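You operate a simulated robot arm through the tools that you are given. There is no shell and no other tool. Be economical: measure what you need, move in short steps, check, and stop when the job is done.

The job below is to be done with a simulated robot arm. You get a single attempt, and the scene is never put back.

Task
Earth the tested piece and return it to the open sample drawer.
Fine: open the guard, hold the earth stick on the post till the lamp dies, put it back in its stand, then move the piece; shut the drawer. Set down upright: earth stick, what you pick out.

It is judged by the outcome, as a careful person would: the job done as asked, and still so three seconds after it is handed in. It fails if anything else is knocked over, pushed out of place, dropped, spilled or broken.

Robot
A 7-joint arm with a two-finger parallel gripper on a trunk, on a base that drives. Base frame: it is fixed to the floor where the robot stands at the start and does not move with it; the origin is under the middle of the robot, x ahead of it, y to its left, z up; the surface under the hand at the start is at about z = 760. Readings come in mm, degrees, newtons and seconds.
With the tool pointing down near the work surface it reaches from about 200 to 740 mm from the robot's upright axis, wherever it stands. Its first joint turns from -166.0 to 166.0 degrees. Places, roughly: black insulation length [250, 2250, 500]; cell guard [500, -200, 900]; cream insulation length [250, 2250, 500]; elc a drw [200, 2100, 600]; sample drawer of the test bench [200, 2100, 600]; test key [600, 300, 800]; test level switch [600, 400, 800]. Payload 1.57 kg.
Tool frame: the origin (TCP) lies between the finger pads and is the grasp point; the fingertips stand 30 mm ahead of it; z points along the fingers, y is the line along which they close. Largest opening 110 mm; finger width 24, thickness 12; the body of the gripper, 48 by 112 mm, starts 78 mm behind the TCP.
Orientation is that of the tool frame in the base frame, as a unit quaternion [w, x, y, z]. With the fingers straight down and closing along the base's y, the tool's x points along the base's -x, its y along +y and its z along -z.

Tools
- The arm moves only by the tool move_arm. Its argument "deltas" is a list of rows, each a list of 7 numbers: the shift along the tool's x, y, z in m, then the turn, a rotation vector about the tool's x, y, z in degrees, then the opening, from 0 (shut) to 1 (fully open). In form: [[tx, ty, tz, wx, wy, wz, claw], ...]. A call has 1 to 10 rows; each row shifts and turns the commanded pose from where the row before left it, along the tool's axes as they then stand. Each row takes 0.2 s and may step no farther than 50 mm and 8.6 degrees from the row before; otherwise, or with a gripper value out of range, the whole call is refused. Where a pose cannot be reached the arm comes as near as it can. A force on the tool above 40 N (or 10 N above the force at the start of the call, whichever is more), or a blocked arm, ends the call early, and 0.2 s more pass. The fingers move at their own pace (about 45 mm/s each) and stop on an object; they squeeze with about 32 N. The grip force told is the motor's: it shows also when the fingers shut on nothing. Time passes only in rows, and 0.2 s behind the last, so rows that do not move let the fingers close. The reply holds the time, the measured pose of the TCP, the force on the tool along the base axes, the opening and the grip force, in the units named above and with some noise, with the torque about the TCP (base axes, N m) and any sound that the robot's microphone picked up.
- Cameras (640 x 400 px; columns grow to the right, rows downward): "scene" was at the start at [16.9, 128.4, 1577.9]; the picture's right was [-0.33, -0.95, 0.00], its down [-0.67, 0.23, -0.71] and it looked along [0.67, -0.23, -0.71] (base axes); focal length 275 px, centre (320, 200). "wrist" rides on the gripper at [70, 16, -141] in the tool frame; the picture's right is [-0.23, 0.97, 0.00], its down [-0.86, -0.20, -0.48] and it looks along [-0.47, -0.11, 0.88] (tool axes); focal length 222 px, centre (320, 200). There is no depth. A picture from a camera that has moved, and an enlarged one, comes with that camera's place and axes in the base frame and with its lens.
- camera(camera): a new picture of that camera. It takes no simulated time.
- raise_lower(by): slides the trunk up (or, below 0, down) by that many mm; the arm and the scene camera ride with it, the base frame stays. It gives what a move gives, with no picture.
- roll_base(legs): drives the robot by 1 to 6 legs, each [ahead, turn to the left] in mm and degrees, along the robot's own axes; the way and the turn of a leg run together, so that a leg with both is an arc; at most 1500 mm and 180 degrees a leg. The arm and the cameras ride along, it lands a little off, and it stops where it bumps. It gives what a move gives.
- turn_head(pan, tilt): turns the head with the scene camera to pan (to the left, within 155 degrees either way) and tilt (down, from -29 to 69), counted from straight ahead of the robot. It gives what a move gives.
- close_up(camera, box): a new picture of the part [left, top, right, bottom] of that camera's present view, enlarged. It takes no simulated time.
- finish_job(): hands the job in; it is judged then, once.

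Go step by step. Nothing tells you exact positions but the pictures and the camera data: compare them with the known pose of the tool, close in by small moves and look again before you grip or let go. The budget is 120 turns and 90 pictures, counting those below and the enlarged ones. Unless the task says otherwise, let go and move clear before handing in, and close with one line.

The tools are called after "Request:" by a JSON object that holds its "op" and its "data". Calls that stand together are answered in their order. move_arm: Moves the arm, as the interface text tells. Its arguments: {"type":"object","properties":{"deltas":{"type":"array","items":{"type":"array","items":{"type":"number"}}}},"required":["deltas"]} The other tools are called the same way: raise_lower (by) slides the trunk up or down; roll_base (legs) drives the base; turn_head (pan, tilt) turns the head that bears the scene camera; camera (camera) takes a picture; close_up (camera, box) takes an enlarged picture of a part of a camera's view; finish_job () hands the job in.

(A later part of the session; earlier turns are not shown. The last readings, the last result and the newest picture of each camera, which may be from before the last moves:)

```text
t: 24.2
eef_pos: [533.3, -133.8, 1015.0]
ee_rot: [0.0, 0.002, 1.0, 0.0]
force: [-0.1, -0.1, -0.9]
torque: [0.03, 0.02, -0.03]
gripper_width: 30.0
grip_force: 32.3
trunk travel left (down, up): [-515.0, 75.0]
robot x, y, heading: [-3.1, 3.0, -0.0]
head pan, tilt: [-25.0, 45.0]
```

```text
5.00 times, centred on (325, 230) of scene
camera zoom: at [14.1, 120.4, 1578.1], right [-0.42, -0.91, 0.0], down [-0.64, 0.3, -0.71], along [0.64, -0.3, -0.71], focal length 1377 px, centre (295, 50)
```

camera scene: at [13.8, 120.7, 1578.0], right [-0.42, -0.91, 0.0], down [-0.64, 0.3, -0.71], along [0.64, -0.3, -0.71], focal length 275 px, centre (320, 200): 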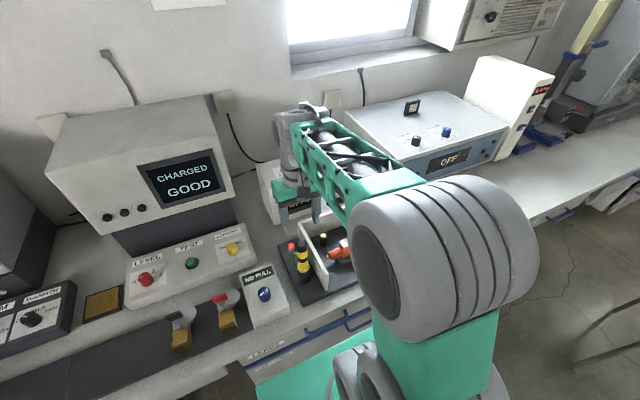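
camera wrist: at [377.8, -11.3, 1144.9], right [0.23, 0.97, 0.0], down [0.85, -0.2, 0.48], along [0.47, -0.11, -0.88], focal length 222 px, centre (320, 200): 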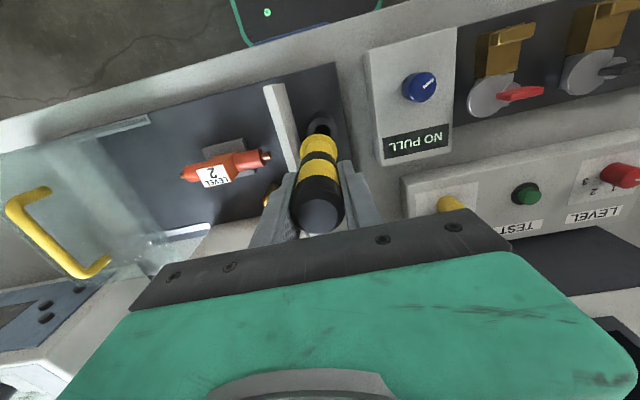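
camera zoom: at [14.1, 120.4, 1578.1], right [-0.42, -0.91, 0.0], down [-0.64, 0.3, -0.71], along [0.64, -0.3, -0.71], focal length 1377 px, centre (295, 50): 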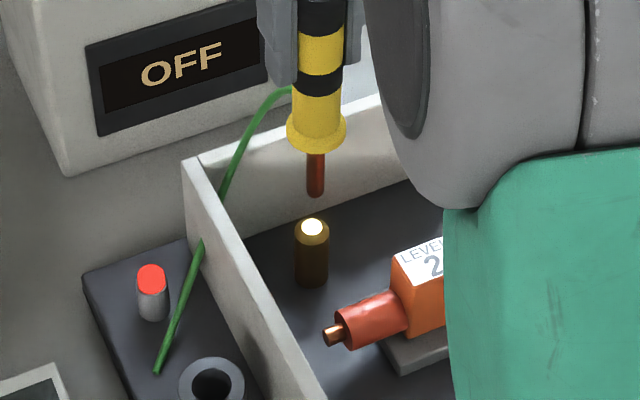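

Nearly aligned; nudge +1.5 mm in y and lower 28 mm.

Request:
{"op": "move_arm", "data": {"deltas": [[-0.0005, 0.0015, 0.014, 0, 0, 0, 0], [0, 0, 0.012, 0, 0, 0, 0]]}}

Request:
{"op": "close_up", "data": {"camera": "scene", "box": [285, 190, 365, 270]}}

```text
t: 24.8
eef_pos: [532.5, -132.4, 988.7]
ee_rot: [0.001, 0.001, 1.0, 0.0]
force: [-0.1, 0.8, -0.9]
torque: [0.0, 0.03, 0.0]
gripper_width: 30.2
grip_force: 31.7
trunk travel left (down, up): [-515.0, 75.0]
robot x, y, heading: [0.3, -1.1, 0.1]
head pan, tilt: [-25.0, 45.0]
```

```text
5.00 times, centred on (325, 230) of scene
camera zoom: at [14.1, 120.4, 1578.0], right [-0.42, -0.91, 0.0], down [-0.64, 0.3, -0.71], along [0.64, -0.3, -0.71], focal length 1377 px, centre (295, 50)
```

zoom: 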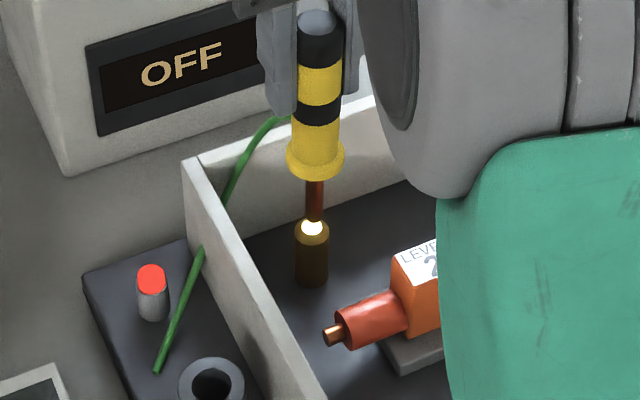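

Tip is right over the post. Lower in 2 mm steps until contact.

Request:
{"op": "move_arm", "data": {"deltas": [[0, 0, 0.003, 0, 0, 0, 0], [0, 0, 0.002, 0, 0, 0, 0], [0, 0, 0.002, 0, 0, 0, 0]]}}

Request:
{"op": "close_up", "data": {"camera": "scene", "box": [285, 190, 365, 270]}}

```text
t: 25.6
eef_pos: [534.5, -132.6, 981.5]
ee_rot: [0.0, 0.002, 1.0, 0.0]
force: [-0.4, 0.2, -1.0]
torque: [-0.02, -0.03, 0.02]
gripper_width: 30.1
grip_force: 32.2
trunk travel left (down, up): [-515.0, 75.0]
robot x, y, heading: [0.0, -0.5, -0.1]
head pan, tilt: [-25.0, 45.0]
```

```text
5.00 times, centred on (325, 230) of scene
camera zoom: at [14.0, 120.5, 1578.0], right [-0.42, -0.91, 0.0], down [-0.64, 0.3, -0.71], along [0.64, -0.3, -0.71], focal length 1377 px, centre (295, 50)
```

zoom: 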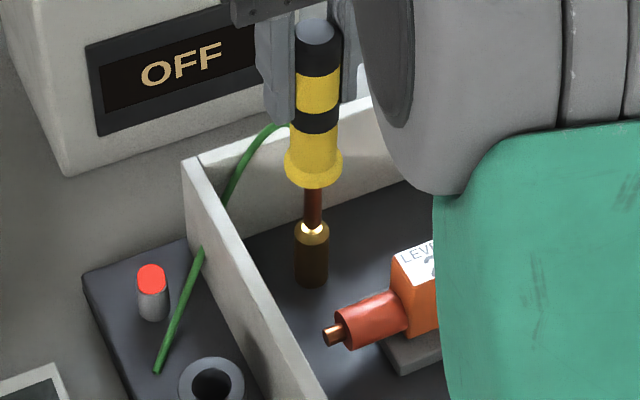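

Request:
{"op": "move_arm", "data": {"deltas": [[0, 0, 0.0015, 0, 0, 0, 0], [0, 0, 0.0015, 0, 0, 0, 0]]}}

```text
t: 26.2
eef_pos: [534.2, -133.4, 979.5]
ee_rot: [0.0, 0.002, 1.0, 0.0]
force: [1.1, 0.0, -1.6]
torque: [0.01, 0.02, -0.01]
gripper_width: 30.2
grip_force: 31.7
trunk travel left (down, up): [-515.0, 75.0]
robot x, y, heading: [-1.7, -0.9, 0.1]
head pan, tilt: [-25.0, 45.0]
```

Request:
{"op": "move_arm", "data": {"deltas": [[0, 0, 0.0015, 0, 0, 0, 0], [0, 0, 0.0015, 0, 0, 0, 0]]}}

Request:
{"op": "close_up", "data": {"camera": "scene", "box": [285, 190, 365, 270]}}

```text
t: 26.8
eef_pos: [533.4, -131.9, 976.6]
ee_rot: [0.0, 0.001, 1.0, -0.001]
force: [0.1, 0.6, -0.6]
torque: [-0.02, -0.04, -0.01]
gripper_width: 30.1
grip_force: 32.2
trunk travel left (down, up): [-515.0, 75.0]
robot x, y, heading: [-0.7, -1.6, 0.1]
head pan, tilt: [-25.0, 45.0]
```

```text
5.00 times, centred on (325, 230) of scene
camera zoom: at [14.0, 120.5, 1578.0], right [-0.42, -0.91, 0.0], down [-0.64, 0.3, -0.71], along [0.64, -0.3, -0.71], focal length 1377 px, centre (295, 50)
```

zoom: 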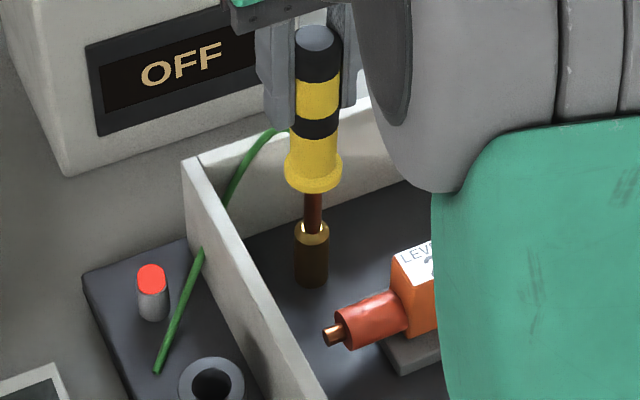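

Request:
{"op": "move_arm", "data": {"deltas": [[0, 0, 0.0015, 0, 0, 0, 0], [0, 0, 0.0015, 0, 0, 0, 0]]}}

Request:
{"op": "close_up", "data": {"camera": "scene", "box": [300, 215, 340, 255]}}

Request:
{"op": "close_up", "data": {"camera": "wrist", "box": [270, 70, 370, 170]}}

```text
t: 27.4
eef_pos: [533.4, -131.5, 976.3]
ee_rot: [0.003, 0.001, 1.0, -0.001]
force: [-3.3, 0.6, 16.2]
torque: [-0.12, 0.7, 0.0]
gripper_width: 30.1
grip_force: 31.5
trunk travel left (down, up): [-515.0, 75.0]
robot x, y, heading: [-0.1, 1.2, 0.1]
head pan, tilt: [-25.0, 45.0]
```

```text
10.00 times, centred on (320, 235) of scene
camera zoom: at [12.1, 121.1, 1578.4], right [-0.42, -0.91, 0.0], down [-0.64, 0.3, -0.71], along [0.64, -0.3, -0.71], focal length 2754 px, centre (320, -150)
```

zoom: 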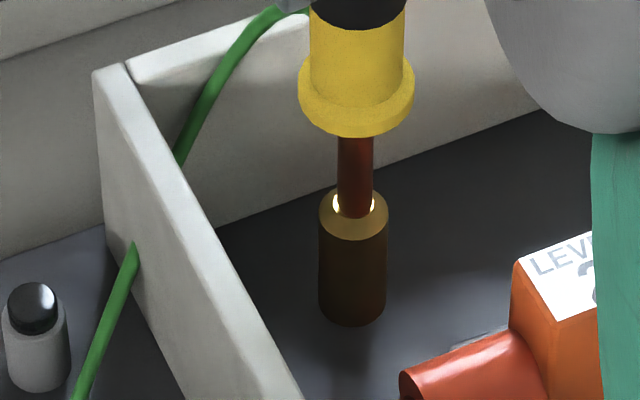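

```text
4.00 times, centred on (320, 120) of wrist
camera zoom: at [464.3, -116.1, 1117.1], right [0.23, 0.97, 0.0], down [0.85, -0.2, 0.48], along [0.47, -0.11, -0.88], focal length 888 px, centre (320, 520)
```

zoom: 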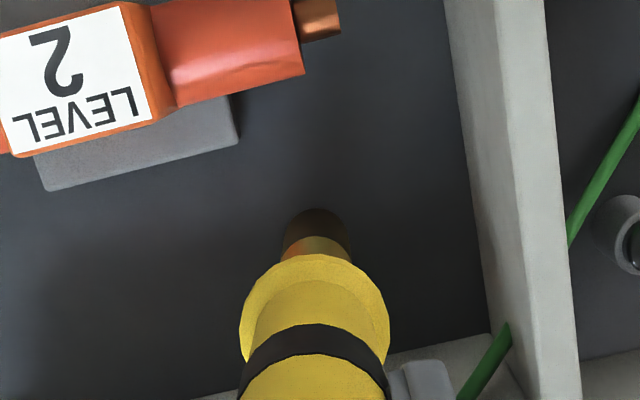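

Contact made (16 N) and the lamp has gone dark. Hold a couple of seconds and confirm.

Request:
{"op": "move_arm", "data": {"deltas": [[0, 0, 0, 0, 0, 0, 0], [0, 0, 0, 0, 0, 0, 0], [0, 0, 0, 0, 0, 0, 0], [0, 0, 0, 0, 0, 0, 0], [0, 0, 0, 0, 0, 0, 0], [0, 0, 0, 0, 0, 0, 0], [0, 0, 0, 0, 0, 0, 0], [0, 0, 0, 0, 0, 0, 0], [0, 0, 0, 0, 0, 0, 0], [0, 0, 0, 0, 0, 0, 0]]}}

Request:
{"op": "camera", "data": {"camera": "scene"}}

```text
t: 29.6
eef_pos: [533.5, -132.7, 975.4]
ee_rot: [0.002, 0.002, 1.0, -0.001]
force: [3.3, 1.4, 32.9]
torque: [0.36, -0.36, -0.05]
gripper_width: 30.1
grip_force: 32.1
trunk travel left (down, up): [-515.0, 75.0]
robot x, y, heading: [2.0, 2.7, -0.2]
head pan, tilt: [-25.0, 45.0]
```

```text
42 pictures are left
camera scene: at [11.8, 121.2, 1578.1], right [-0.42, -0.91, 0.0], down [-0.64, 0.3, -0.71], along [0.64, -0.3, -0.71], focal length 275 px, centre (320, 200)
```

scene: 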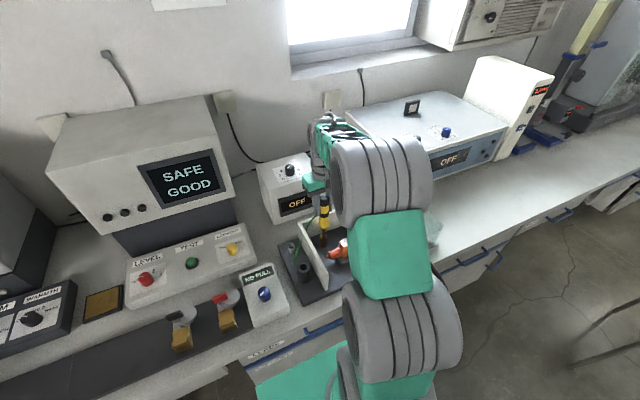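

Screen reads SAFE. Lift and carry the stick back above its stand.

Request:
{"op": "move_arm", "data": {"deltas": [[0, 0, -0.01, 0, 0, 0, 0], [0, 0, -0.035, 0, 0, 0, 0], [0, 0, -0.035, 0, 0, 0, 0], [0, 0, -0.03, 0, 0, 0, 0], [0.022, 0.027, 0, 0, 0, 0, 0], [0.022, 0.027, 0, 0, 0, 0, 0], [0.022, 0.027, 0, 0, 0, 0, 0], [0.022, 0.026, 0, 0, 0, 0, 0], [0, 0, 0, 0, 0, 0, 0]]}}

Request:
{"op": "close_up", "data": {"camera": "scene", "box": [245, 170, 365, 310]}}

Request:
{"op": "close_up", "data": {"camera": "wrist", "box": [240, 40, 400, 240]}}

```text
t: 31.6
eef_pos: [444.2, -25.9, 1083.5]
ee_rot: [0.0, 0.002, 1.0, 0.0]
force: [-0.8, 0.3, -0.9]
torque: [-0.01, 0.02, 0.01]
gripper_width: 30.1
grip_force: 31.9
trunk travel left (down, up): [-515.0, 75.0]
robot x, y, heading: [0.8, 1.3, -0.4]
head pan, tilt: [-25.0, 45.0]
```

```text
2.86 times, centred on (305, 240) of scene
camera zoom: at [13.8, 120.7, 1578.0], right [-0.42, -0.91, 0.0], down [-0.64, 0.3, -0.71], along [0.64, -0.3, -0.71], focal length 787 px, centre (363, 86)
```

zoom: 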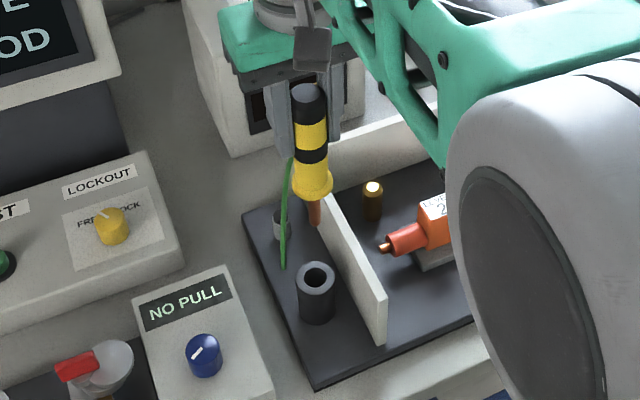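

```text
2.00 times, centred on (320, 140) of wrist
camera zoom: at [375.2, -10.7, 1224.4], right [0.23, 0.97, 0.0], down [0.85, -0.2, 0.48], along [0.47, -0.11, -0.88], focal length 444 px, centre (320, 320)
```

zoom: 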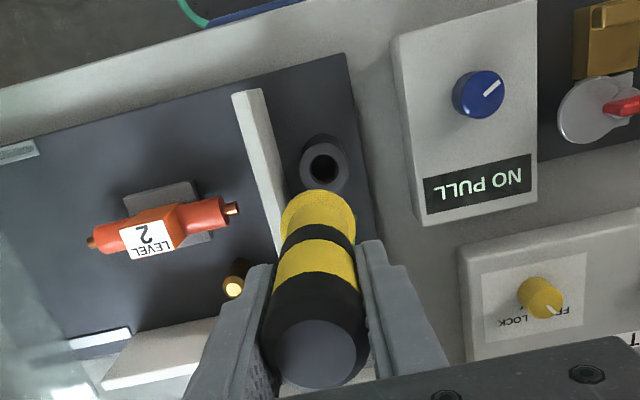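

Hole and stick line up. Lower to just above the cup and check.

Request:
{"op": "move_arm", "data": {"deltas": [[0, 0.001, 0.03, 0, 0, 0, 0], [0, 0, 0.03, 0, 0, 0, 0], [0, 0, 0.025, 0, 0, 0, 0]]}}

Request:
{"op": "close_up", "data": {"camera": "scene", "box": [275, 210, 345, 290]}}

```text
t: 32.4
eef_pos: [443.7, -24.0, 997.8]
ee_rot: [0.001, 0.002, 1.0, 0.0]
force: [0.0, -0.9, -1.3]
torque: [-0.01, 0.04, -0.01]
gripper_width: 30.2
grip_force: 32.0
trunk travel left (down, up): [-515.0, 75.0]
robot x, y, heading: [3.0, 1.8, 0.1]
head pan, tilt: [-25.0, 45.0]
```

```text
5.00 times, centred on (310, 250) of scene
camera zoom: at [14.1, 120.6, 1578.1], right [-0.42, -0.91, 0.0], down [-0.64, 0.3, -0.71], along [0.64, -0.3, -0.71], focal length 1377 px, centre (370, -50)
```

zoom: 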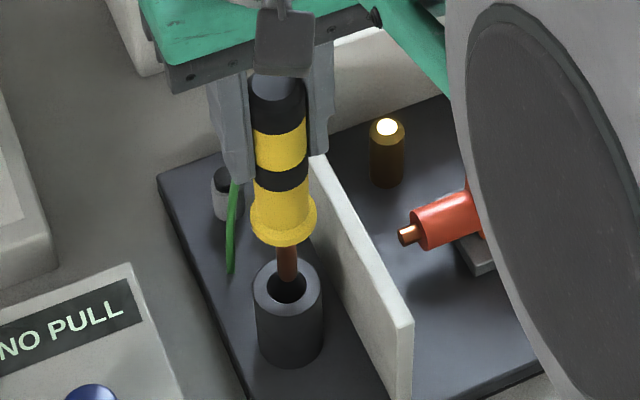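

Tip is at the hole. Lower to seat it.

Request:
{"op": "move_arm", "data": {"deltas": [[0, 0, 0.02, 0, 0, 0, 0], [0, 0, 0.02, 0, 0, 0, 0], [0, 0, 0.02, 0, 0, 0, 0], [0, 0, 0.007, 0, 0, 0, 0]]}}

Request:
{"op": "close_up", "data": {"camera": "scene", "box": [275, 210, 345, 290]}}

```text
t: 33.4
eef_pos: [443.9, -24.7, 932.6]
ee_rot: [0.001, 0.001, 1.0, 0.0]
force: [-0.7, -0.4, -1.2]
torque: [0.02, -0.01, 0.0]
gripper_width: 30.1
grip_force: 31.7
trunk travel left (down, up): [-515.0, 75.0]
robot x, y, heading: [-0.9, -0.9, -0.2]
head pan, tilt: [-25.0, 45.0]
```

```text
5.00 times, centred on (310, 250) of scene
camera zoom: at [14.1, 120.6, 1578.0], right [-0.42, -0.91, 0.0], down [-0.64, 0.3, -0.71], along [0.64, -0.3, -0.71], focal length 1377 px, centre (370, -50)
```

zoom: 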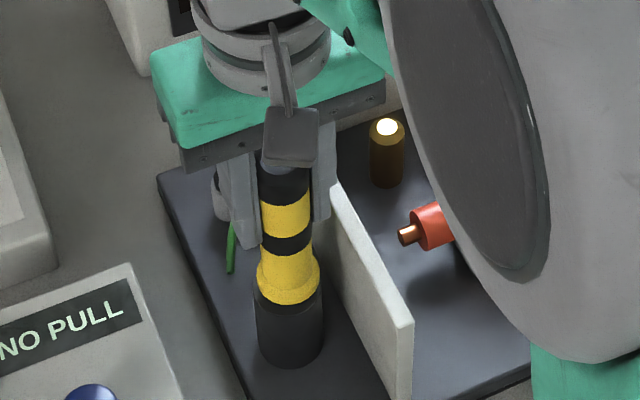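

Request:
{"op": "move_arm", "data": {"deltas": [[0, 0, 0.003, 0, 0, 0, 0], [0, 0, 0.002, 0, 0, 0, 0], [0, 0, 0.002, 0, 0, 0, 0]]}}

```text
t: 34.2
eef_pos: [445.0, -24.3, 923.7]
ee_rot: [0.0, 0.002, 1.0, 0.0]
force: [-0.2, 0.0, -0.8]
torque: [0.01, 0.03, -0.03]
gripper_width: 30.1
grip_force: 32.3
trunk travel left (down, up): [-515.0, 75.0]
robot x, y, heading: [4.0, -2.9, -0.0]
head pan, tilt: [-25.0, 45.0]
```

Request:
{"op": "move_arm", "data": {"deltas": [[0, 0, 0.001, 0, 0, 0, 0], [0, 0, 0.001, 0, 0, 0, 0], [0, 0, 0.001, 0, 0, 0, 0]]}}

```text
t: 35.0
eef_pos: [444.6, -24.4, 923.6]
ee_rot: [0.003, 0.002, 1.0, 0.001]
force: [-2.7, -1.5, 22.4]
torque: [-0.07, 0.69, 0.06]
gripper_width: 30.1
grip_force: 32.2
trunk travel left (down, up): [-515.0, 75.0]
robot x, y, heading: [1.0, -1.4, 0.2]
head pan, tilt: [-25.0, 45.0]
```

Seated (22 N). Ease back 2 mm, open a little evenly, and rise.

Request:
{"op": "move_arm", "data": {"deltas": [[0, 0, -0.002, 0, 0, 0, 0], [0, 0, 0, 0, 0, 0, 0.5], [0, 0, 0, 0, 0, 0, 0.5], [0, 0, 0, 0, 0, 0, 0.5], [0, 0, -0.03, 0, 0, 0, 0.5], [0, 0, -0.04, 0, 0, 0, 0.5], [0, 0, -0.04, 0, 0, 0, 0.5], [0, 0, -0.04, 0, 0, 0, 0.5]]}}

Request:
{"op": "close_up", "data": {"camera": "scene", "box": [275, 200, 375, 300]}}

Request:
{"op": "camera", "data": {"camera": "wrist"}}

```text
t: 36.8
eef_pos: [444.0, -25.2, 1071.3]
ee_rot: [0.0, 0.002, 1.0, 0.0]
force: [0.8, -0.2, 0.7]
torque: [0.01, 0.01, -0.04]
gripper_width: 54.9
grip_force: 0.1
trunk travel left (down, up): [-515.0, 75.0]
robot x, y, heading: [-0.4, 0.1, 0.1]
head pan, tilt: [-25.0, 45.0]
```

```text
4.00 times, centred on (325, 250) of scene
camera zoom: at [13.8, 120.6, 1578.0], right [-0.42, -0.91, 0.0], down [-0.64, 0.3, -0.71], along [0.64, -0.3, -0.71], focal length 1101 px, centre (300, 0)
```

zoom: 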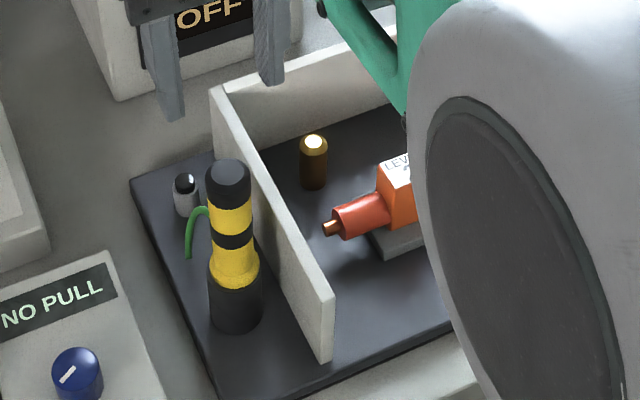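

```text
36 pictures are left
camera wrist: at [375.9, -9.5, 1211.9], right [0.23, 0.97, 0.0], down [0.85, -0.2, 0.48], along [0.47, -0.11, -0.88], focal length 222 px, centre (320, 200)
```

wrist: 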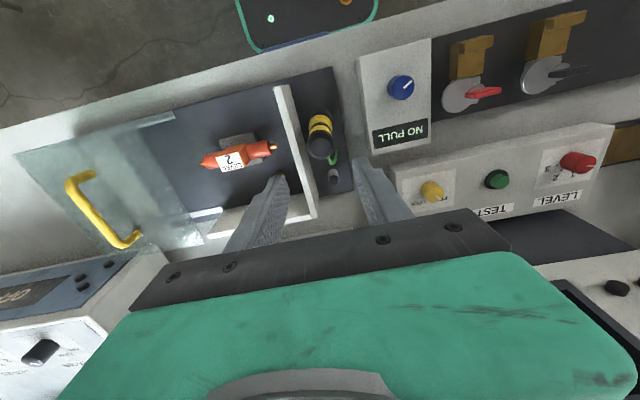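

The stick is seated and the lamp is off. Before picking the piece (centre ≈ [463,-186], top z≈840, lying along y), look at the drawer.

Request:
{"op": "turn_head", "data": {"pan": 80, "tilt": 35}}

Request:
{"op": "close_up", "data": {"camera": "scene", "box": [260, 120, 380, 230]}}

```text
t: 38.6
eef_pos: [446.1, -24.9, 1070.2]
ee_rot: [-0.001, 0.001, 1.0, 0.0]
force: [0.3, -0.4, 0.8]
torque: [0.0, 0.03, 0.02]
gripper_width: 55.1
grip_force: 0.0
trunk travel left (down, up): [-515.0, 75.0]
robot x, y, heading: [1.7, -1.0, 0.1]
head pan, tilt: [80.0, 35.0]
```

```text
3.64 times, centred on (320, 175) of scene
camera zoom: at [-44.6, 241.6, 1592.8], right [0.98, -0.17, 0.0], down [-0.1, -0.56, -0.82], along [0.14, 0.81, -0.57], focal length 1001 px, centre (320, 291)
```

zoom: 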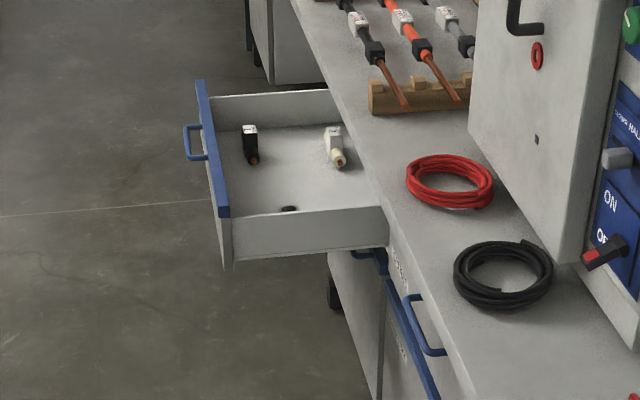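

The drawer holds a black and a cream piece lying along y with labels up, with a free place. Now move over the piece and turn the gripper 90° so the fingers close along x.

Request:
{"op": "move_arm", "data": {"deltas": [[-0.0045, -0.04, 0, 0, 0, 0, 0.7], [-0.0045, -0.04, 0, 0, 0, 0, 0.7], [-0.0045, -0.04, 0, 0, 0, 0, 0.7], [-0.0045, -0.041, 0, 0, 0, 0, 0.7], [0, 0, 0, 0, 0, 8.5, 0.7], [0, 0, 0, 0, 0, 8.5, 0.7], [0, 0, 0, 0, 0, 8.5, 0.7], [0, 0, 0, 0, 0, 8.5, 0.7], [0, 0, 0, 0, 0, 8.5, 0.7], [0, 0, 0, 0, 0, 8.5, 0.7]]}}

Request:
{"op": "turn_head", "data": {"pan": -25, "tilt": 45}}

Request:
{"op": "move_arm", "data": {"deltas": [[0, 0, 0, 0, 0, 8.5, 0.7], [0, 0, 0, 0, 0, 8.5, 0.7], [0, 0, 0, 0, 0, 8.5, 0.7], [0, 0, 0, 0, 0, 8.5, 0.7], [0, 0, 0, 0, 0, 5, 0.7]]}}

Request:
{"op": "camera", "data": {"camera": "wrist"}}

Request:
{"op": "camera", "data": {"camera": "scene"}}

```text
t: 40.9
eef_pos: [463.1, -184.8, 1074.2]
ee_rot: [0.0, 0.433, 0.901, 0.0]
force: [-0.6, -0.3, -0.1]
torque: [0.01, -0.04, 0.01]
gripper_width: 77.1
grip_force: 0.0
trunk travel left (down, up): [-515.0, 75.0]
robot x, y, heading: [0.9, 0.0, 0.3]
head pan, tilt: [80.0, 35.0]
```

```text
t: 42.7
eef_pos: [462.4, -184.5, 1074.1]
ee_rot: [0.0, 0.432, 0.902, 0.0]
force: [-0.5, -0.1, -0.3]
torque: [0.0, -0.02, -0.02]
gripper_width: 76.8
grip_force: 0.0
trunk travel left (down, up): [-515.0, 75.0]
robot x, y, heading: [-0.9, -0.6, -0.1]
head pan, tilt: [-25.0, 45.0]
```

```text
t: 43.9
eef_pos: [463.1, -185.8, 1074.4]
ee_rot: [0.0, 0.708, 0.706, 0.0]
force: [0.2, -0.5, 0.6]
torque: [0.01, 0.0, -0.03]
gripper_width: 77.0
grip_force: 0.1
trunk travel left (down, up): [-515.0, 75.0]
robot x, y, heading: [2.4, 2.6, 0.1]
head pan, tilt: [-25.0, 45.0]
```

```text
34 pictures are left
camera wrist: at [480.3, -116.4, 1215.1], right [0.97, -0.23, 0.0], down [-0.2, -0.85, 0.48], along [-0.11, -0.47, -0.88], focal length 222 px, centre (320, 200)
```

wrist: 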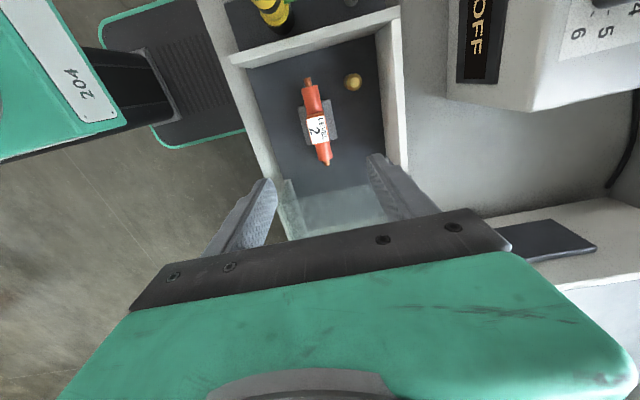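

```text
33 pictures are left
camera scene: at [13.9, 120.5, 1578.0], right [-0.42, -0.91, 0.0], down [-0.64, 0.3, -0.71], along [0.64, -0.3, -0.71], focal length 275 px, centre (320, 200)
```

scene: 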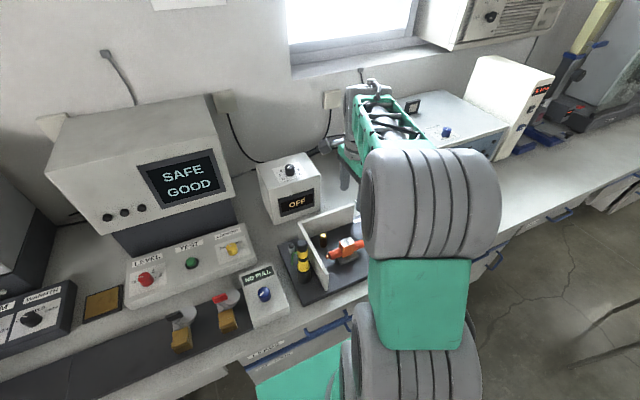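

Piece centre is ~6 mm toward -x of the TCP. Correct and descend to 900 for a check.

Request:
{"op": "move_arm", "data": {"deltas": [[0, -0.006, 0.04, 0, 0, 0, 0.7], [0, 0, 0.045, 0, 0, 0, 0.7], [0, 0, 0.045, 0, 0, 0, 0.7], [0, 0, 0.044, 0, 0, 0, 0.7]]}}

Request:
{"op": "close_up", "data": {"camera": "wrist", "box": [220, 60, 420, 240]}}

Request:
{"op": "close_up", "data": {"camera": "scene", "box": [295, 200, 395, 290]}}

```text
t: 44.9
eef_pos: [455.1, -184.5, 896.9]
ee_rot: [0.0, 0.708, 0.706, 0.0]
force: [-0.5, -0.9, 0.9]
torque: [-0.03, 0.0, -0.02]
gripper_width: 77.3
grip_force: 0.1
trunk travel left (down, up): [-515.0, 75.0]
robot x, y, heading: [1.7, -1.7, -0.2]
head pan, tilt: [-25.0, 45.0]
```

```text
2.22 times, centred on (320, 150) of wrist
camera zoom: at [472.8, -115.4, 1038.0], right [0.97, -0.23, 0.0], down [-0.2, -0.85, 0.48], along [-0.11, -0.47, -0.88], focal length 494 px, centre (320, 311)
```

zoom: 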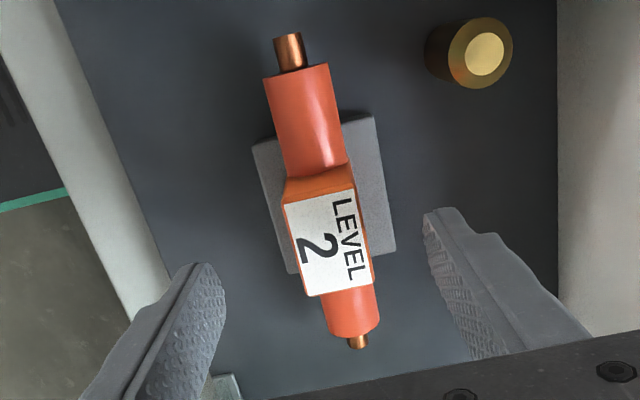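

```text
4.44 times, centred on (345, 245) of scene
camera zoom: at [14.1, 120.4, 1578.1], right [-0.42, -0.91, 0.0], down [-0.64, 0.3, -0.71], along [0.64, -0.3, -0.71], focal length 1224 px, centre (209, 0)
```

zoom: 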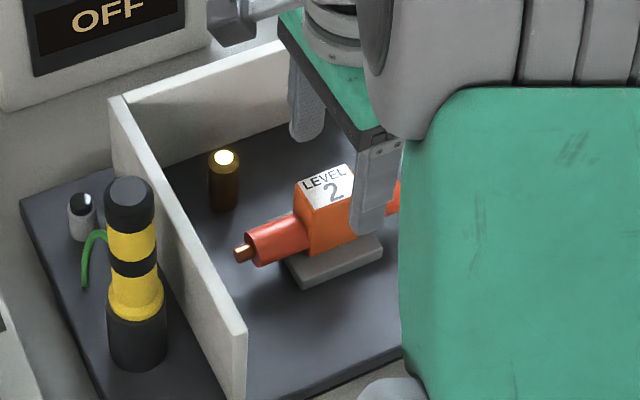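

Label is 3 mm +x of the TCP. Correct, descend to ~843 and close softly.

Request:
{"op": "move_arm", "data": {"deltas": [[0.001, 0.003, 0.02, 0, 0, 0, 0.7], [0, 0, 0.02, 0, 0, 0, 0.7], [0, 0, 0.013, 0, 0, 0, 0.7]]}}

Request:
{"op": "close_up", "data": {"camera": "wrist", "box": [220, 60, 420, 240]}}

Request:
{"op": "close_up", "data": {"camera": "scene", "box": [295, 200, 395, 290]}}

```text
t: 45.7
eef_pos: [459.7, -185.8, 848.7]
ee_rot: [0.001, 0.709, 0.705, 0.001]
force: [-0.6, 0.0, -0.1]
torque: [0.01, 0.0, 0.03]
gripper_width: 77.2
grip_force: 0.0
trunk travel left (down, up): [-515.0, 75.0]
robot x, y, heading: [3.3, 0.4, -0.1]
head pan, tilt: [-25.0, 45.0]
```

```text
2.22 times, centred on (320, 150) of wrist
camera zoom: at [476.9, -116.2, 988.8], right [0.97, -0.23, 0.0], down [-0.2, -0.85, 0.48], along [-0.11, -0.47, -0.88], focal length 494 px, centre (320, 311)
```

zoom: 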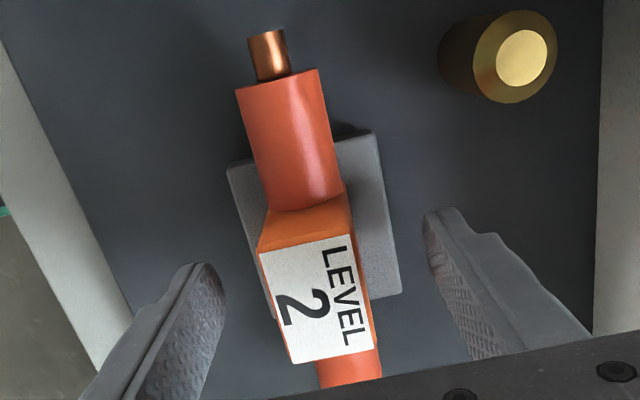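

```text
4.44 times, centred on (345, 245) of scene
camera zoom: at [13.9, 120.5, 1578.1], right [-0.42, -0.91, 0.0], down [-0.64, 0.3, -0.71], along [0.64, -0.3, -0.71], focal length 1224 px, centre (209, 0)
```

zoom: 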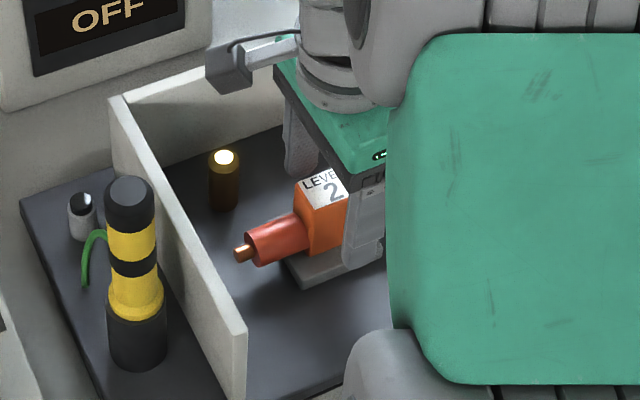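

Request:
{"op": "move_arm", "data": {"deltas": [[0, -0.0015, 0.009, 0, 0, 0, 0.7], [0, 0, 0, 0, 0, 0, 0.3], [0, 0, 0, 0, 0, 0, 0.1], [0, 0, 0, 0, 0, 0, 0.0], [0, 0, 0, 0, 0, 0, 0.0], [0, 0, 0, 0, 0, 0, 0.0]]}}

Request:
{"op": "close_up", "data": {"camera": "wrist", "box": [220, 60, 420, 240]}}

```text
t: 47.1
eef_pos: [457.4, -185.4, 838.7]
ee_rot: [0.001, 0.708, 0.706, 0.001]
force: [1.0, -0.2, 2.5]
torque: [-0.02, -0.01, 0.01]
gripper_width: 29.9
grip_force: 31.8
trunk travel left (down, up): [-515.0, 75.0]
robot x, y, heading: [-3.3, -1.1, -0.1]
head pan, tilt: [-25.0, 45.0]
```

```text
2.22 times, centred on (320, 150) of wrist
camera zoom: at [475.5, -116.3, 980.5], right [0.97, -0.23, 0.0], down [-0.2, -0.85, 0.48], along [-0.11, -0.47, -0.88], focal length 494 px, centre (320, 311)
```

zoom: 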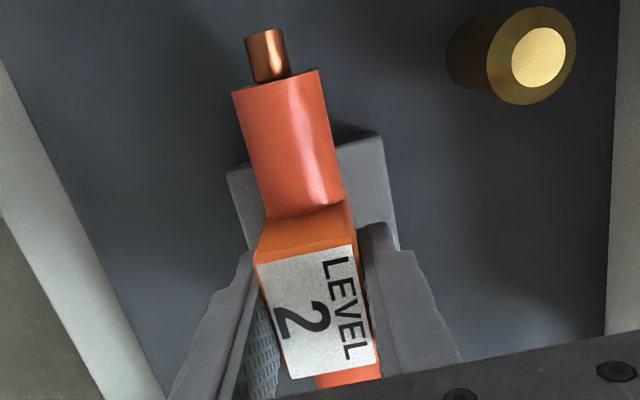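

Gripped squarely (29.9 mm). Lift straight up well clear of the walls.

Request:
{"op": "move_arm", "data": {"deltas": [[0, 0, -0.01, 0, 0, 0, 0], [0, 0, -0.03, 0, 0, 0, 0], [0, 0, -0.04, 0, 0, 0, 0], [0, 0, -0.045, 0, 0, 0, 0], [0, 0, -0.045, 0, 0, 0, 0], [0, 0, -0.045, 0, 0, 0, 0], [0, 0, -0.045, 0, 0, 0, 0]]}}

Request:
{"op": "camera", "data": {"camera": "scene"}}

```text
t: 48.7
eef_pos: [457.1, -184.5, 1097.9]
ee_rot: [0.0, 0.709, 0.706, 0.0]
force: [0.5, -0.5, -1.6]
torque: [0.03, -0.01, 0.01]
gripper_width: 29.7
grip_force: 31.6
trunk travel left (down, up): [-515.0, 75.0]
robot x, y, heading: [-1.2, 1.1, -0.1]
head pan, tilt: [-25.0, 45.0]
```

```text
27 pictures are left
camera scene: at [13.9, 120.5, 1578.0], right [-0.42, -0.91, 0.0], down [-0.64, 0.3, -0.71], along [0.64, -0.3, -0.71], focal length 275 px, centre (320, 200)
```

scene: 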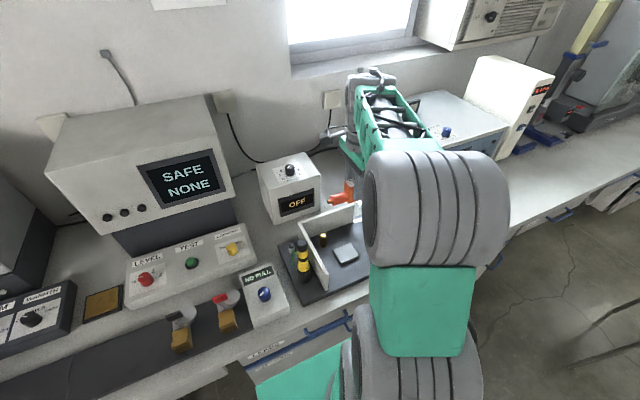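

The piece is held; the monitor reads NONE/SAFE. Aisle to the drawer is clear: back out, turn left, and drive along the bench.

Request:
{"op": "roll_base", "data": {"legs": [[-410, 0], [0, 90], [1000, 0], [950, 0]]}}

Request:
{"op": "turn_head", "data": {"pan": -60, "tilt": 45}}

Request:
{"op": "camera", "data": {"camera": "scene"}}

```text
t: 64.3
eef_pos: [-88.5, 2370.0, 1097.0]
ee_rot: [0.001, 0.04, 0.999, 0.0]
force: [-0.4, 0.3, -1.7]
torque: [0.03, 0.02, -0.02]
gripper_width: 29.8
grip_force: 31.9
trunk travel left (down, up): [-515.0, 75.0]
robot x, y, heading: [-312.2, 1928.8, 85.5]
head pan, tilt: [-25.0, 45.0]
```

```text
t: 65.3
eef_pos: [-89.0, 2370.2, 1097.9]
ee_rot: [0.0, 0.04, 0.999, 0.0]
force: [0.4, -0.6, -1.2]
torque: [0.02, 0.01, 0.0]
gripper_width: 29.5
grip_force: 31.8
trunk travel left (down, up): [-515.0, 75.0]
robot x, y, heading: [-308.8, 1928.9, 85.7]
head pan, tilt: [-60.0, 45.0]
```

```text
26 pictures are left
camera scene: at [-394.0, 1915.5, 1578.0], right [0.43, -0.9, 0.0], down [-0.64, -0.31, -0.71], along [0.64, 0.31, -0.71], focal length 275 px, centre (320, 200)
```

scene: 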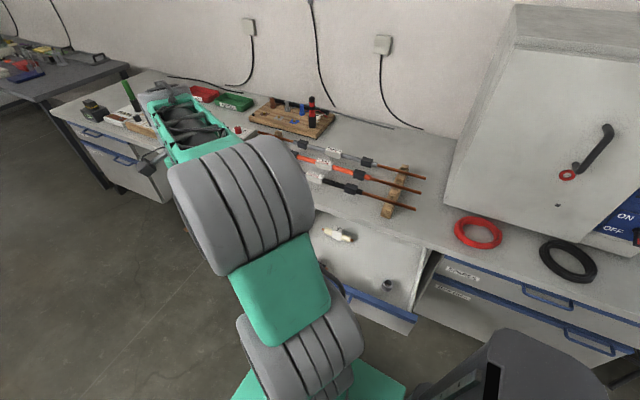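

The base landed a bit close to the drawer for turning. I'll back off, steer out, and then turn to face the drawer.

Request:
{"op": "roll_base", "data": {"legs": [[-500, 0], [0, 18], [520, 0], [0, -103.5]]}}

Request:
{"op": "turn_head", "data": {"pan": 10, "tilt": 50}}

Request:
{"op": "camera", "data": {"camera": "scene"}}

```text
t: 76.2
eef_pos: [-6.4, 1737.5, 1098.3]
ee_rot: [0.0, 0.714, 0.7, 0.0]
force: [-0.7, -0.1, -1.2]
torque: [0.0, 0.0, 0.01]
gripper_width: 29.7
grip_force: 31.7
trunk travel left (down, up): [-515.0, 75.0]
robot x, y, heading: [-466.7, 1930.7, -0.7]
head pan, tilt: [-60.0, 45.0]
```

```text
t: 77.6
eef_pos: [-7.5, 1737.2, 1098.2]
ee_rot: [0.0, 0.715, 0.699, -0.001]
force: [-0.2, -0.3, -1.7]
torque: [-0.02, -0.06, -0.02]
gripper_width: 29.6
grip_force: 31.5
trunk travel left (down, up): [-515.0, 75.0]
robot x, y, heading: [-461.0, 1926.7, -1.2]
head pan, tilt: [10.0, 50.0]
```

```text
25 pictures are left
camera scene: at [-443.3, 2097.9, 1571.1], right [0.16, -0.99, 0.0], down [-0.76, -0.12, -0.64], along [0.63, 0.1, -0.77], focal length 275 px, centre (320, 200)
```

scene: 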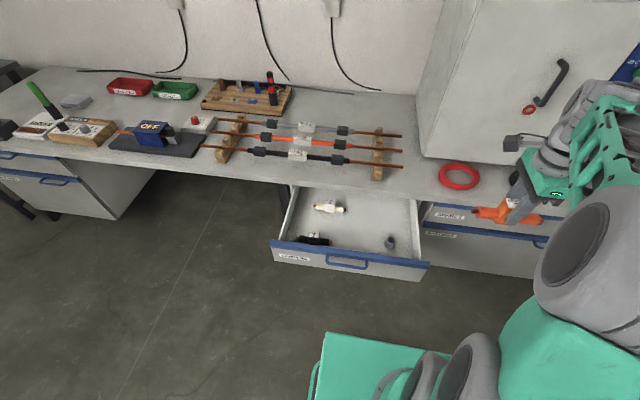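

Request:
{"op": "close_up", "data": {"camera": "scene", "box": [250, 170, 450, 290]}}

```text
3.20 times, centred on (350, 230) of scene
camera zoom: at [-443.3, 2097.9, 1571.1], right [0.16, -0.99, 0.0], down [-0.76, -0.12, -0.64], along [0.63, 0.1, -0.77], focal length 881 px, centre (224, 104)
```

zoom: 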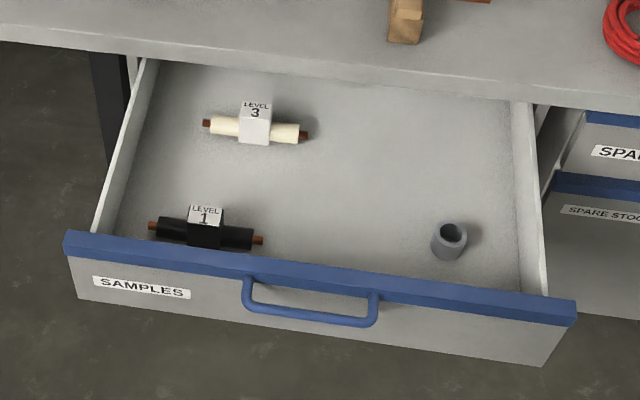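

The open SAMPLES drawer holds LEVEL 1, LEVEL 3 and a small cup; there's a free area around [200, 2010]. Drive ahead a little, then bring the hand above it and lower the trunk.

Request:
{"op": "roll_base", "data": {"legs": [[100, 1]]}}

Request:
{"op": "move_arm", "data": {"deltas": [[0.039, 0.015, 0, 0, 0, 0, 0], [0.039, 0.015, 0, 0, 0, 0, 0], [0.039, 0.015, 0, 0, 0, 0, 0], [0.039, 0.015, 0, 0, 0, 0, 0], [0.039, 0.015, 0, 0, 0, 0, 0], [0.039, 0.015, 0, 0, 0, 0, 0], [0.039, 0.015, 0, 0, 0, 0, 0]]}}

Request:
{"op": "camera", "data": {"camera": "scene"}}

```text
t: 78.7
eef_pos: [93.6, 1744.2, 1096.9]
ee_rot: [-0.001, 0.709, 0.705, -0.001]
force: [0.4, 0.7, -1.3]
torque: [0.04, 0.02, 0.0]
gripper_width: 29.3
grip_force: 32.1
trunk travel left (down, up): [-515.0, 75.0]
robot x, y, heading: [-362.4, 1930.0, -0.2]
head pan, tilt: [10.0, 50.0]
```

```text
t: 80.3
eef_pos: [202.1, 2019.9, 1098.2]
ee_rot: [0.0, 0.708, 0.707, 0.001]
force: [0.0, -0.1, -1.9]
torque: [-0.01, -0.01, -0.03]
gripper_width: 29.7
grip_force: 32.5
trunk travel left (down, up): [-515.0, 75.0]
robot x, y, heading: [-364.3, 1931.0, 0.2]
head pan, tilt: [10.0, 50.0]
```

```text
23 pictures are left
camera scene: at [-348.8, 2098.2, 1571.0], right [0.18, -0.98, 0.0], down [-0.75, -0.13, -0.64], along [0.63, 0.11, -0.77], focal length 275 px, centre (320, 200)
```

scene: 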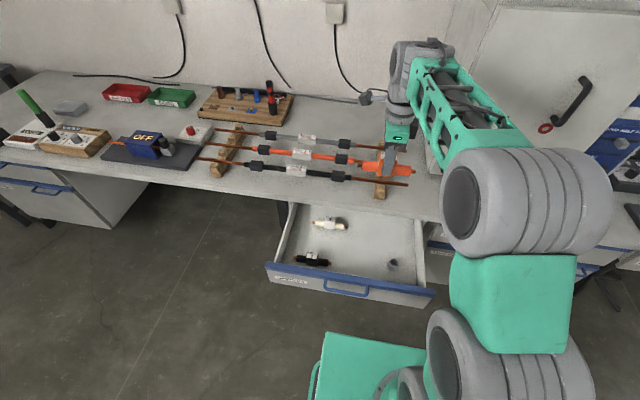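

Request:
{"op": "camera", "data": {"camera": "wrist"}}

Request:
{"op": "close_up", "data": {"camera": "scene", "box": [250, 190, 450, 310]}}

```text
22 pictures are left
camera wrist: at [220.0, 2088.8, 1239.2], right [0.97, -0.23, 0.0], down [-0.2, -0.85, 0.48], along [-0.11, -0.47, -0.88], focal length 222 px, centre (320, 200)
```

wrist: 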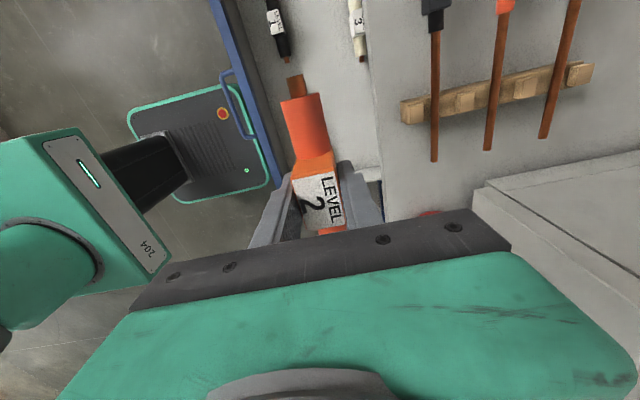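

```text
3.20 times, centred on (350, 250) of scene
camera zoom: at [-348.8, 2098.2, 1571.0], right [0.18, -0.98, 0.0], down [-0.75, -0.13, -0.64], along [0.63, 0.11, -0.77], focal length 881 px, centre (224, 40)
```

zoom: 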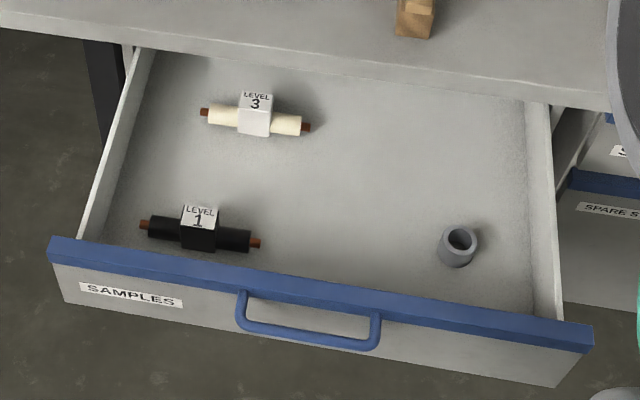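

Bench edge is at x≈301, drawer front inner at ≈67. I'll aim for [190, 2028]. Lower the trunk 200 mm.

Request:
{"op": "raise_lower", "data": {"by": -200}}

Request:
{"op": "move_arm", "data": {"deltas": [[0.008, -0.011, 0.03, 0, 0, 0, 0], [0, 0, 0.04, 0, 0, 0, 0], [0, 0, 0.04, 0, 0, 0, 0], [0, 0, 0.04, 0, 0, 0, 0]]}}

Request:
{"op": "camera", "data": {"camera": "wrist"}}

Request:
{"op": "camera", "data": {"camera": "scene"}}

```text
t: 82.5
eef_pos: [202.1, 2017.9, 897.0]
ee_rot: [0.0, 0.707, 0.707, 0.0]
force: [0.6, 0.4, -1.9]
torque: [0.0, -0.01, 0.02]
gripper_width: 29.6
grip_force: 32.2
trunk travel left (down, up): [-315.0, 275.0]
robot x, y, heading: [-365.0, 1929.6, -0.0]
head pan, tilt: [10.0, 50.0]
```

```text
t: 83.5
eef_pos: [193.1, 2024.7, 749.7]
ee_rot: [0.001, 0.708, 0.706, 0.001]
force: [-0.8, 0.3, -1.4]
torque: [-0.03, -0.02, -0.03]
gripper_width: 29.6
grip_force: 31.9
trunk travel left (down, up): [-315.0, 275.0]
robot x, y, heading: [-365.3, 1929.3, 0.3]
head pan, tilt: [10.0, 50.0]
```

```text
20 pictures are left
camera wrist: at [210.7, 2093.7, 890.0], right [0.97, -0.23, 0.0], down [-0.2, -0.85, 0.48], along [-0.11, -0.47, -0.88], focal length 222 px, centre (320, 200)
```

wrist: 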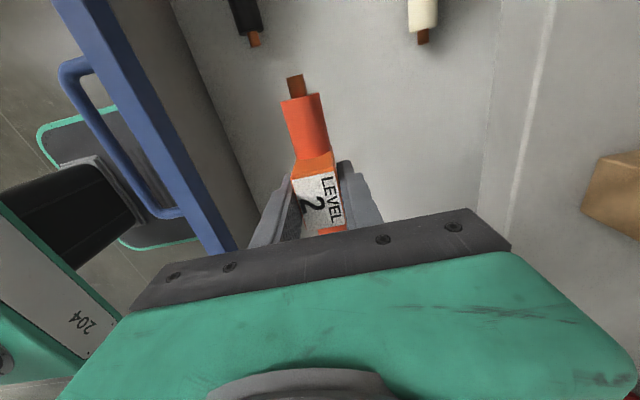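

```text
19 pictures are left
camera scene: at [-349.3, 2097.7, 1371.2], right [0.18, -0.98, 0.0], down [-0.75, -0.13, -0.64], along [0.63, 0.11, -0.77], focal length 275 px, centre (320, 200)
```

scene: 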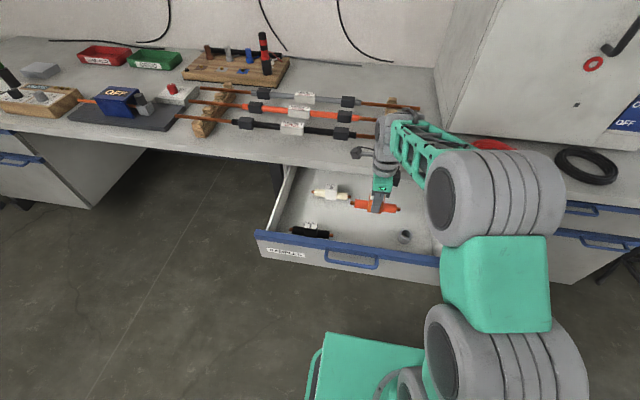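

Clear of the bench edge so far. Descend stepwise with force watch.

Request:
{"op": "move_arm", "data": {"deltas": [[0, 0, 0.03, 0, 0, 0, 0], [0, 0, 0.03, 0, 0, 0, 0], [0, 0, 0.015, 0, 0, 0, 0]]}}

Request:
{"op": "close_up", "data": {"camera": "scene", "box": [250, 130, 450, 270]}}

Request:
{"op": "camera", "data": {"camera": "wrist"}}

```text
t: 84.3
eef_pos: [191.6, 2027.6, 672.1]
ee_rot: [0.001, 0.708, 0.706, 0.001]
force: [0.2, -0.1, -1.0]
torque: [0.0, -0.01, 0.0]
gripper_width: 29.8
grip_force: 31.6
trunk travel left (down, up): [-315.0, 275.0]
robot x, y, heading: [-365.6, 1929.0, -0.1]
head pan, tilt: [10.0, 50.0]
```

```text
2.86 times, centred on (350, 200) of scene
camera zoom: at [-349.1, 2097.7, 1371.1], right [0.18, -0.98, 0.0], down [-0.75, -0.13, -0.64], along [0.63, 0.11, -0.77], focal length 787 px, centre (234, 200)
```

zoom: 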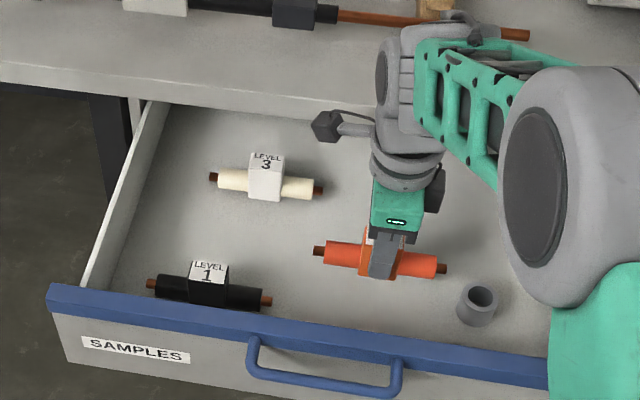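

```text
17 pictures are left
camera wrist: at [209.8, 2096.0, 814.1], right [0.97, -0.23, 0.0], down [-0.2, -0.85, 0.48], along [-0.11, -0.47, -0.88], focal length 222 px, centre (320, 200)
```

wrist: 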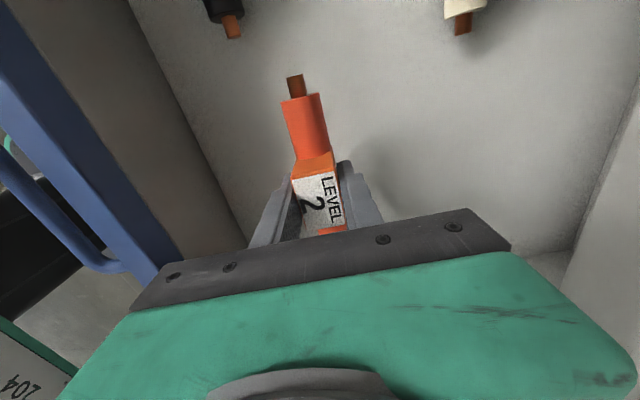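

Request:
{"op": "move_arm", "data": {"deltas": [[0, 0, 0.01, 0, 0, 0, 0], [0, 0, 0.006, 0, 0, 0, 0], [0, 0, 0.004, 0, 0, 0, 0]]}}

Request:
{"op": "close_up", "data": {"camera": "scene", "box": [300, 170, 420, 270]}}

```text
t: 85.1
eef_pos: [192.2, 2028.2, 653.6]
ee_rot: [-0.001, 0.709, 0.706, 0.0]
force: [0.3, 0.0, -2.0]
torque: [0.0, 0.03, -0.02]
gripper_width: 29.8
grip_force: 32.2
trunk travel left (down, up): [-315.0, 275.0]
robot x, y, heading: [-362.3, 1930.2, 0.1]
head pan, tilt: [10.0, 50.0]
```

```text
4.00 times, centred on (360, 220) of scene
camera zoom: at [-349.1, 2097.7, 1371.1], right [0.18, -0.98, 0.0], down [-0.75, -0.13, -0.64], along [0.63, 0.11, -0.77], focal length 1101 px, centre (160, 120)
```

zoom: 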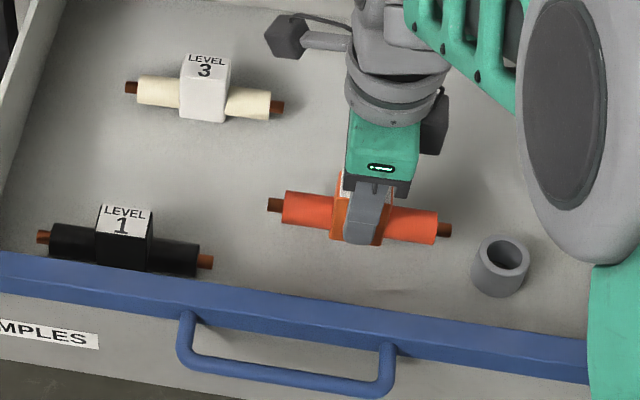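

Request:
{"op": "move_arm", "data": {"deltas": [[0, 0, 0.004, 0, 0, 0, 0], [0, 0, 0.003, 0, 0, 0, 0], [0, 0, 0.003, 0, 0, 0, 0]]}}

```text
t: 85.9
eef_pos: [191.8, 2027.8, 643.2]
ee_rot: [0.0, 0.708, 0.706, 0.0]
force: [1.2, -0.1, -1.8]
torque: [-0.01, 0.0, -0.02]
gripper_width: 29.8
grip_force: 31.9
trunk travel left (down, up): [-315.0, 275.0]
robot x, y, heading: [-363.0, 1931.1, 0.1]
head pan, tilt: [10.0, 50.0]
```

Request:
{"op": "move_arm", "data": {"deltas": [[0, 0, 0.003, 0, 0, 0, 0], [0, 0, 0.002, 0, 0, 0, 0], [0, 0, 0.002, 0, 0, 0, 0]]}}

Request:
{"op": "close_up", "data": {"camera": "scene", "box": [300, 170, 420, 270]}}

```text
t: 86.7
eef_pos: [191.6, 2026.9, 636.9]
ee_rot: [0.0, 0.708, 0.706, 0.0]
force: [0.5, 0.9, -0.8]
torque: [0.0, 0.04, -0.01]
gripper_width: 29.5
grip_force: 32.0
trunk travel left (down, up): [-315.0, 275.0]
robot x, y, heading: [-366.6, 1930.5, 0.0]
head pan, tilt: [10.0, 50.0]
```

```text
4.00 times, centred on (360, 220) of scene
camera zoom: at [-349.1, 2097.7, 1371.1], right [0.18, -0.98, 0.0], down [-0.75, -0.13, -0.64], along [0.63, 0.11, -0.77], focal length 1101 px, centre (160, 120)
```

zoom: 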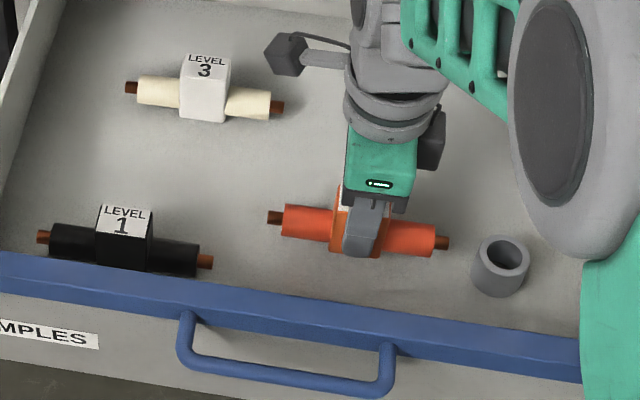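

Request:
{"op": "move_arm", "data": {"deltas": [[0, 0, 0.002, 0, 0, 0, 0], [0, 0, 0.002, 0, 0, 0, 0], [0, 0, 0.002, 0, 0, 0, 0]]}}

```text
t: 87.5
eef_pos: [192.1, 2027.1, 630.6]
ee_rot: [0.0, 0.708, 0.706, 0.0]
force: [-0.1, 0.4, -1.3]
torque: [-0.02, 0.01, 0.06]
gripper_width: 29.4
grip_force: 32.0
trunk travel left (down, up): [-315.0, 275.0]
robot x, y, heading: [-365.9, 1933.1, 0.1]
head pan, tilt: [10.0, 50.0]
```

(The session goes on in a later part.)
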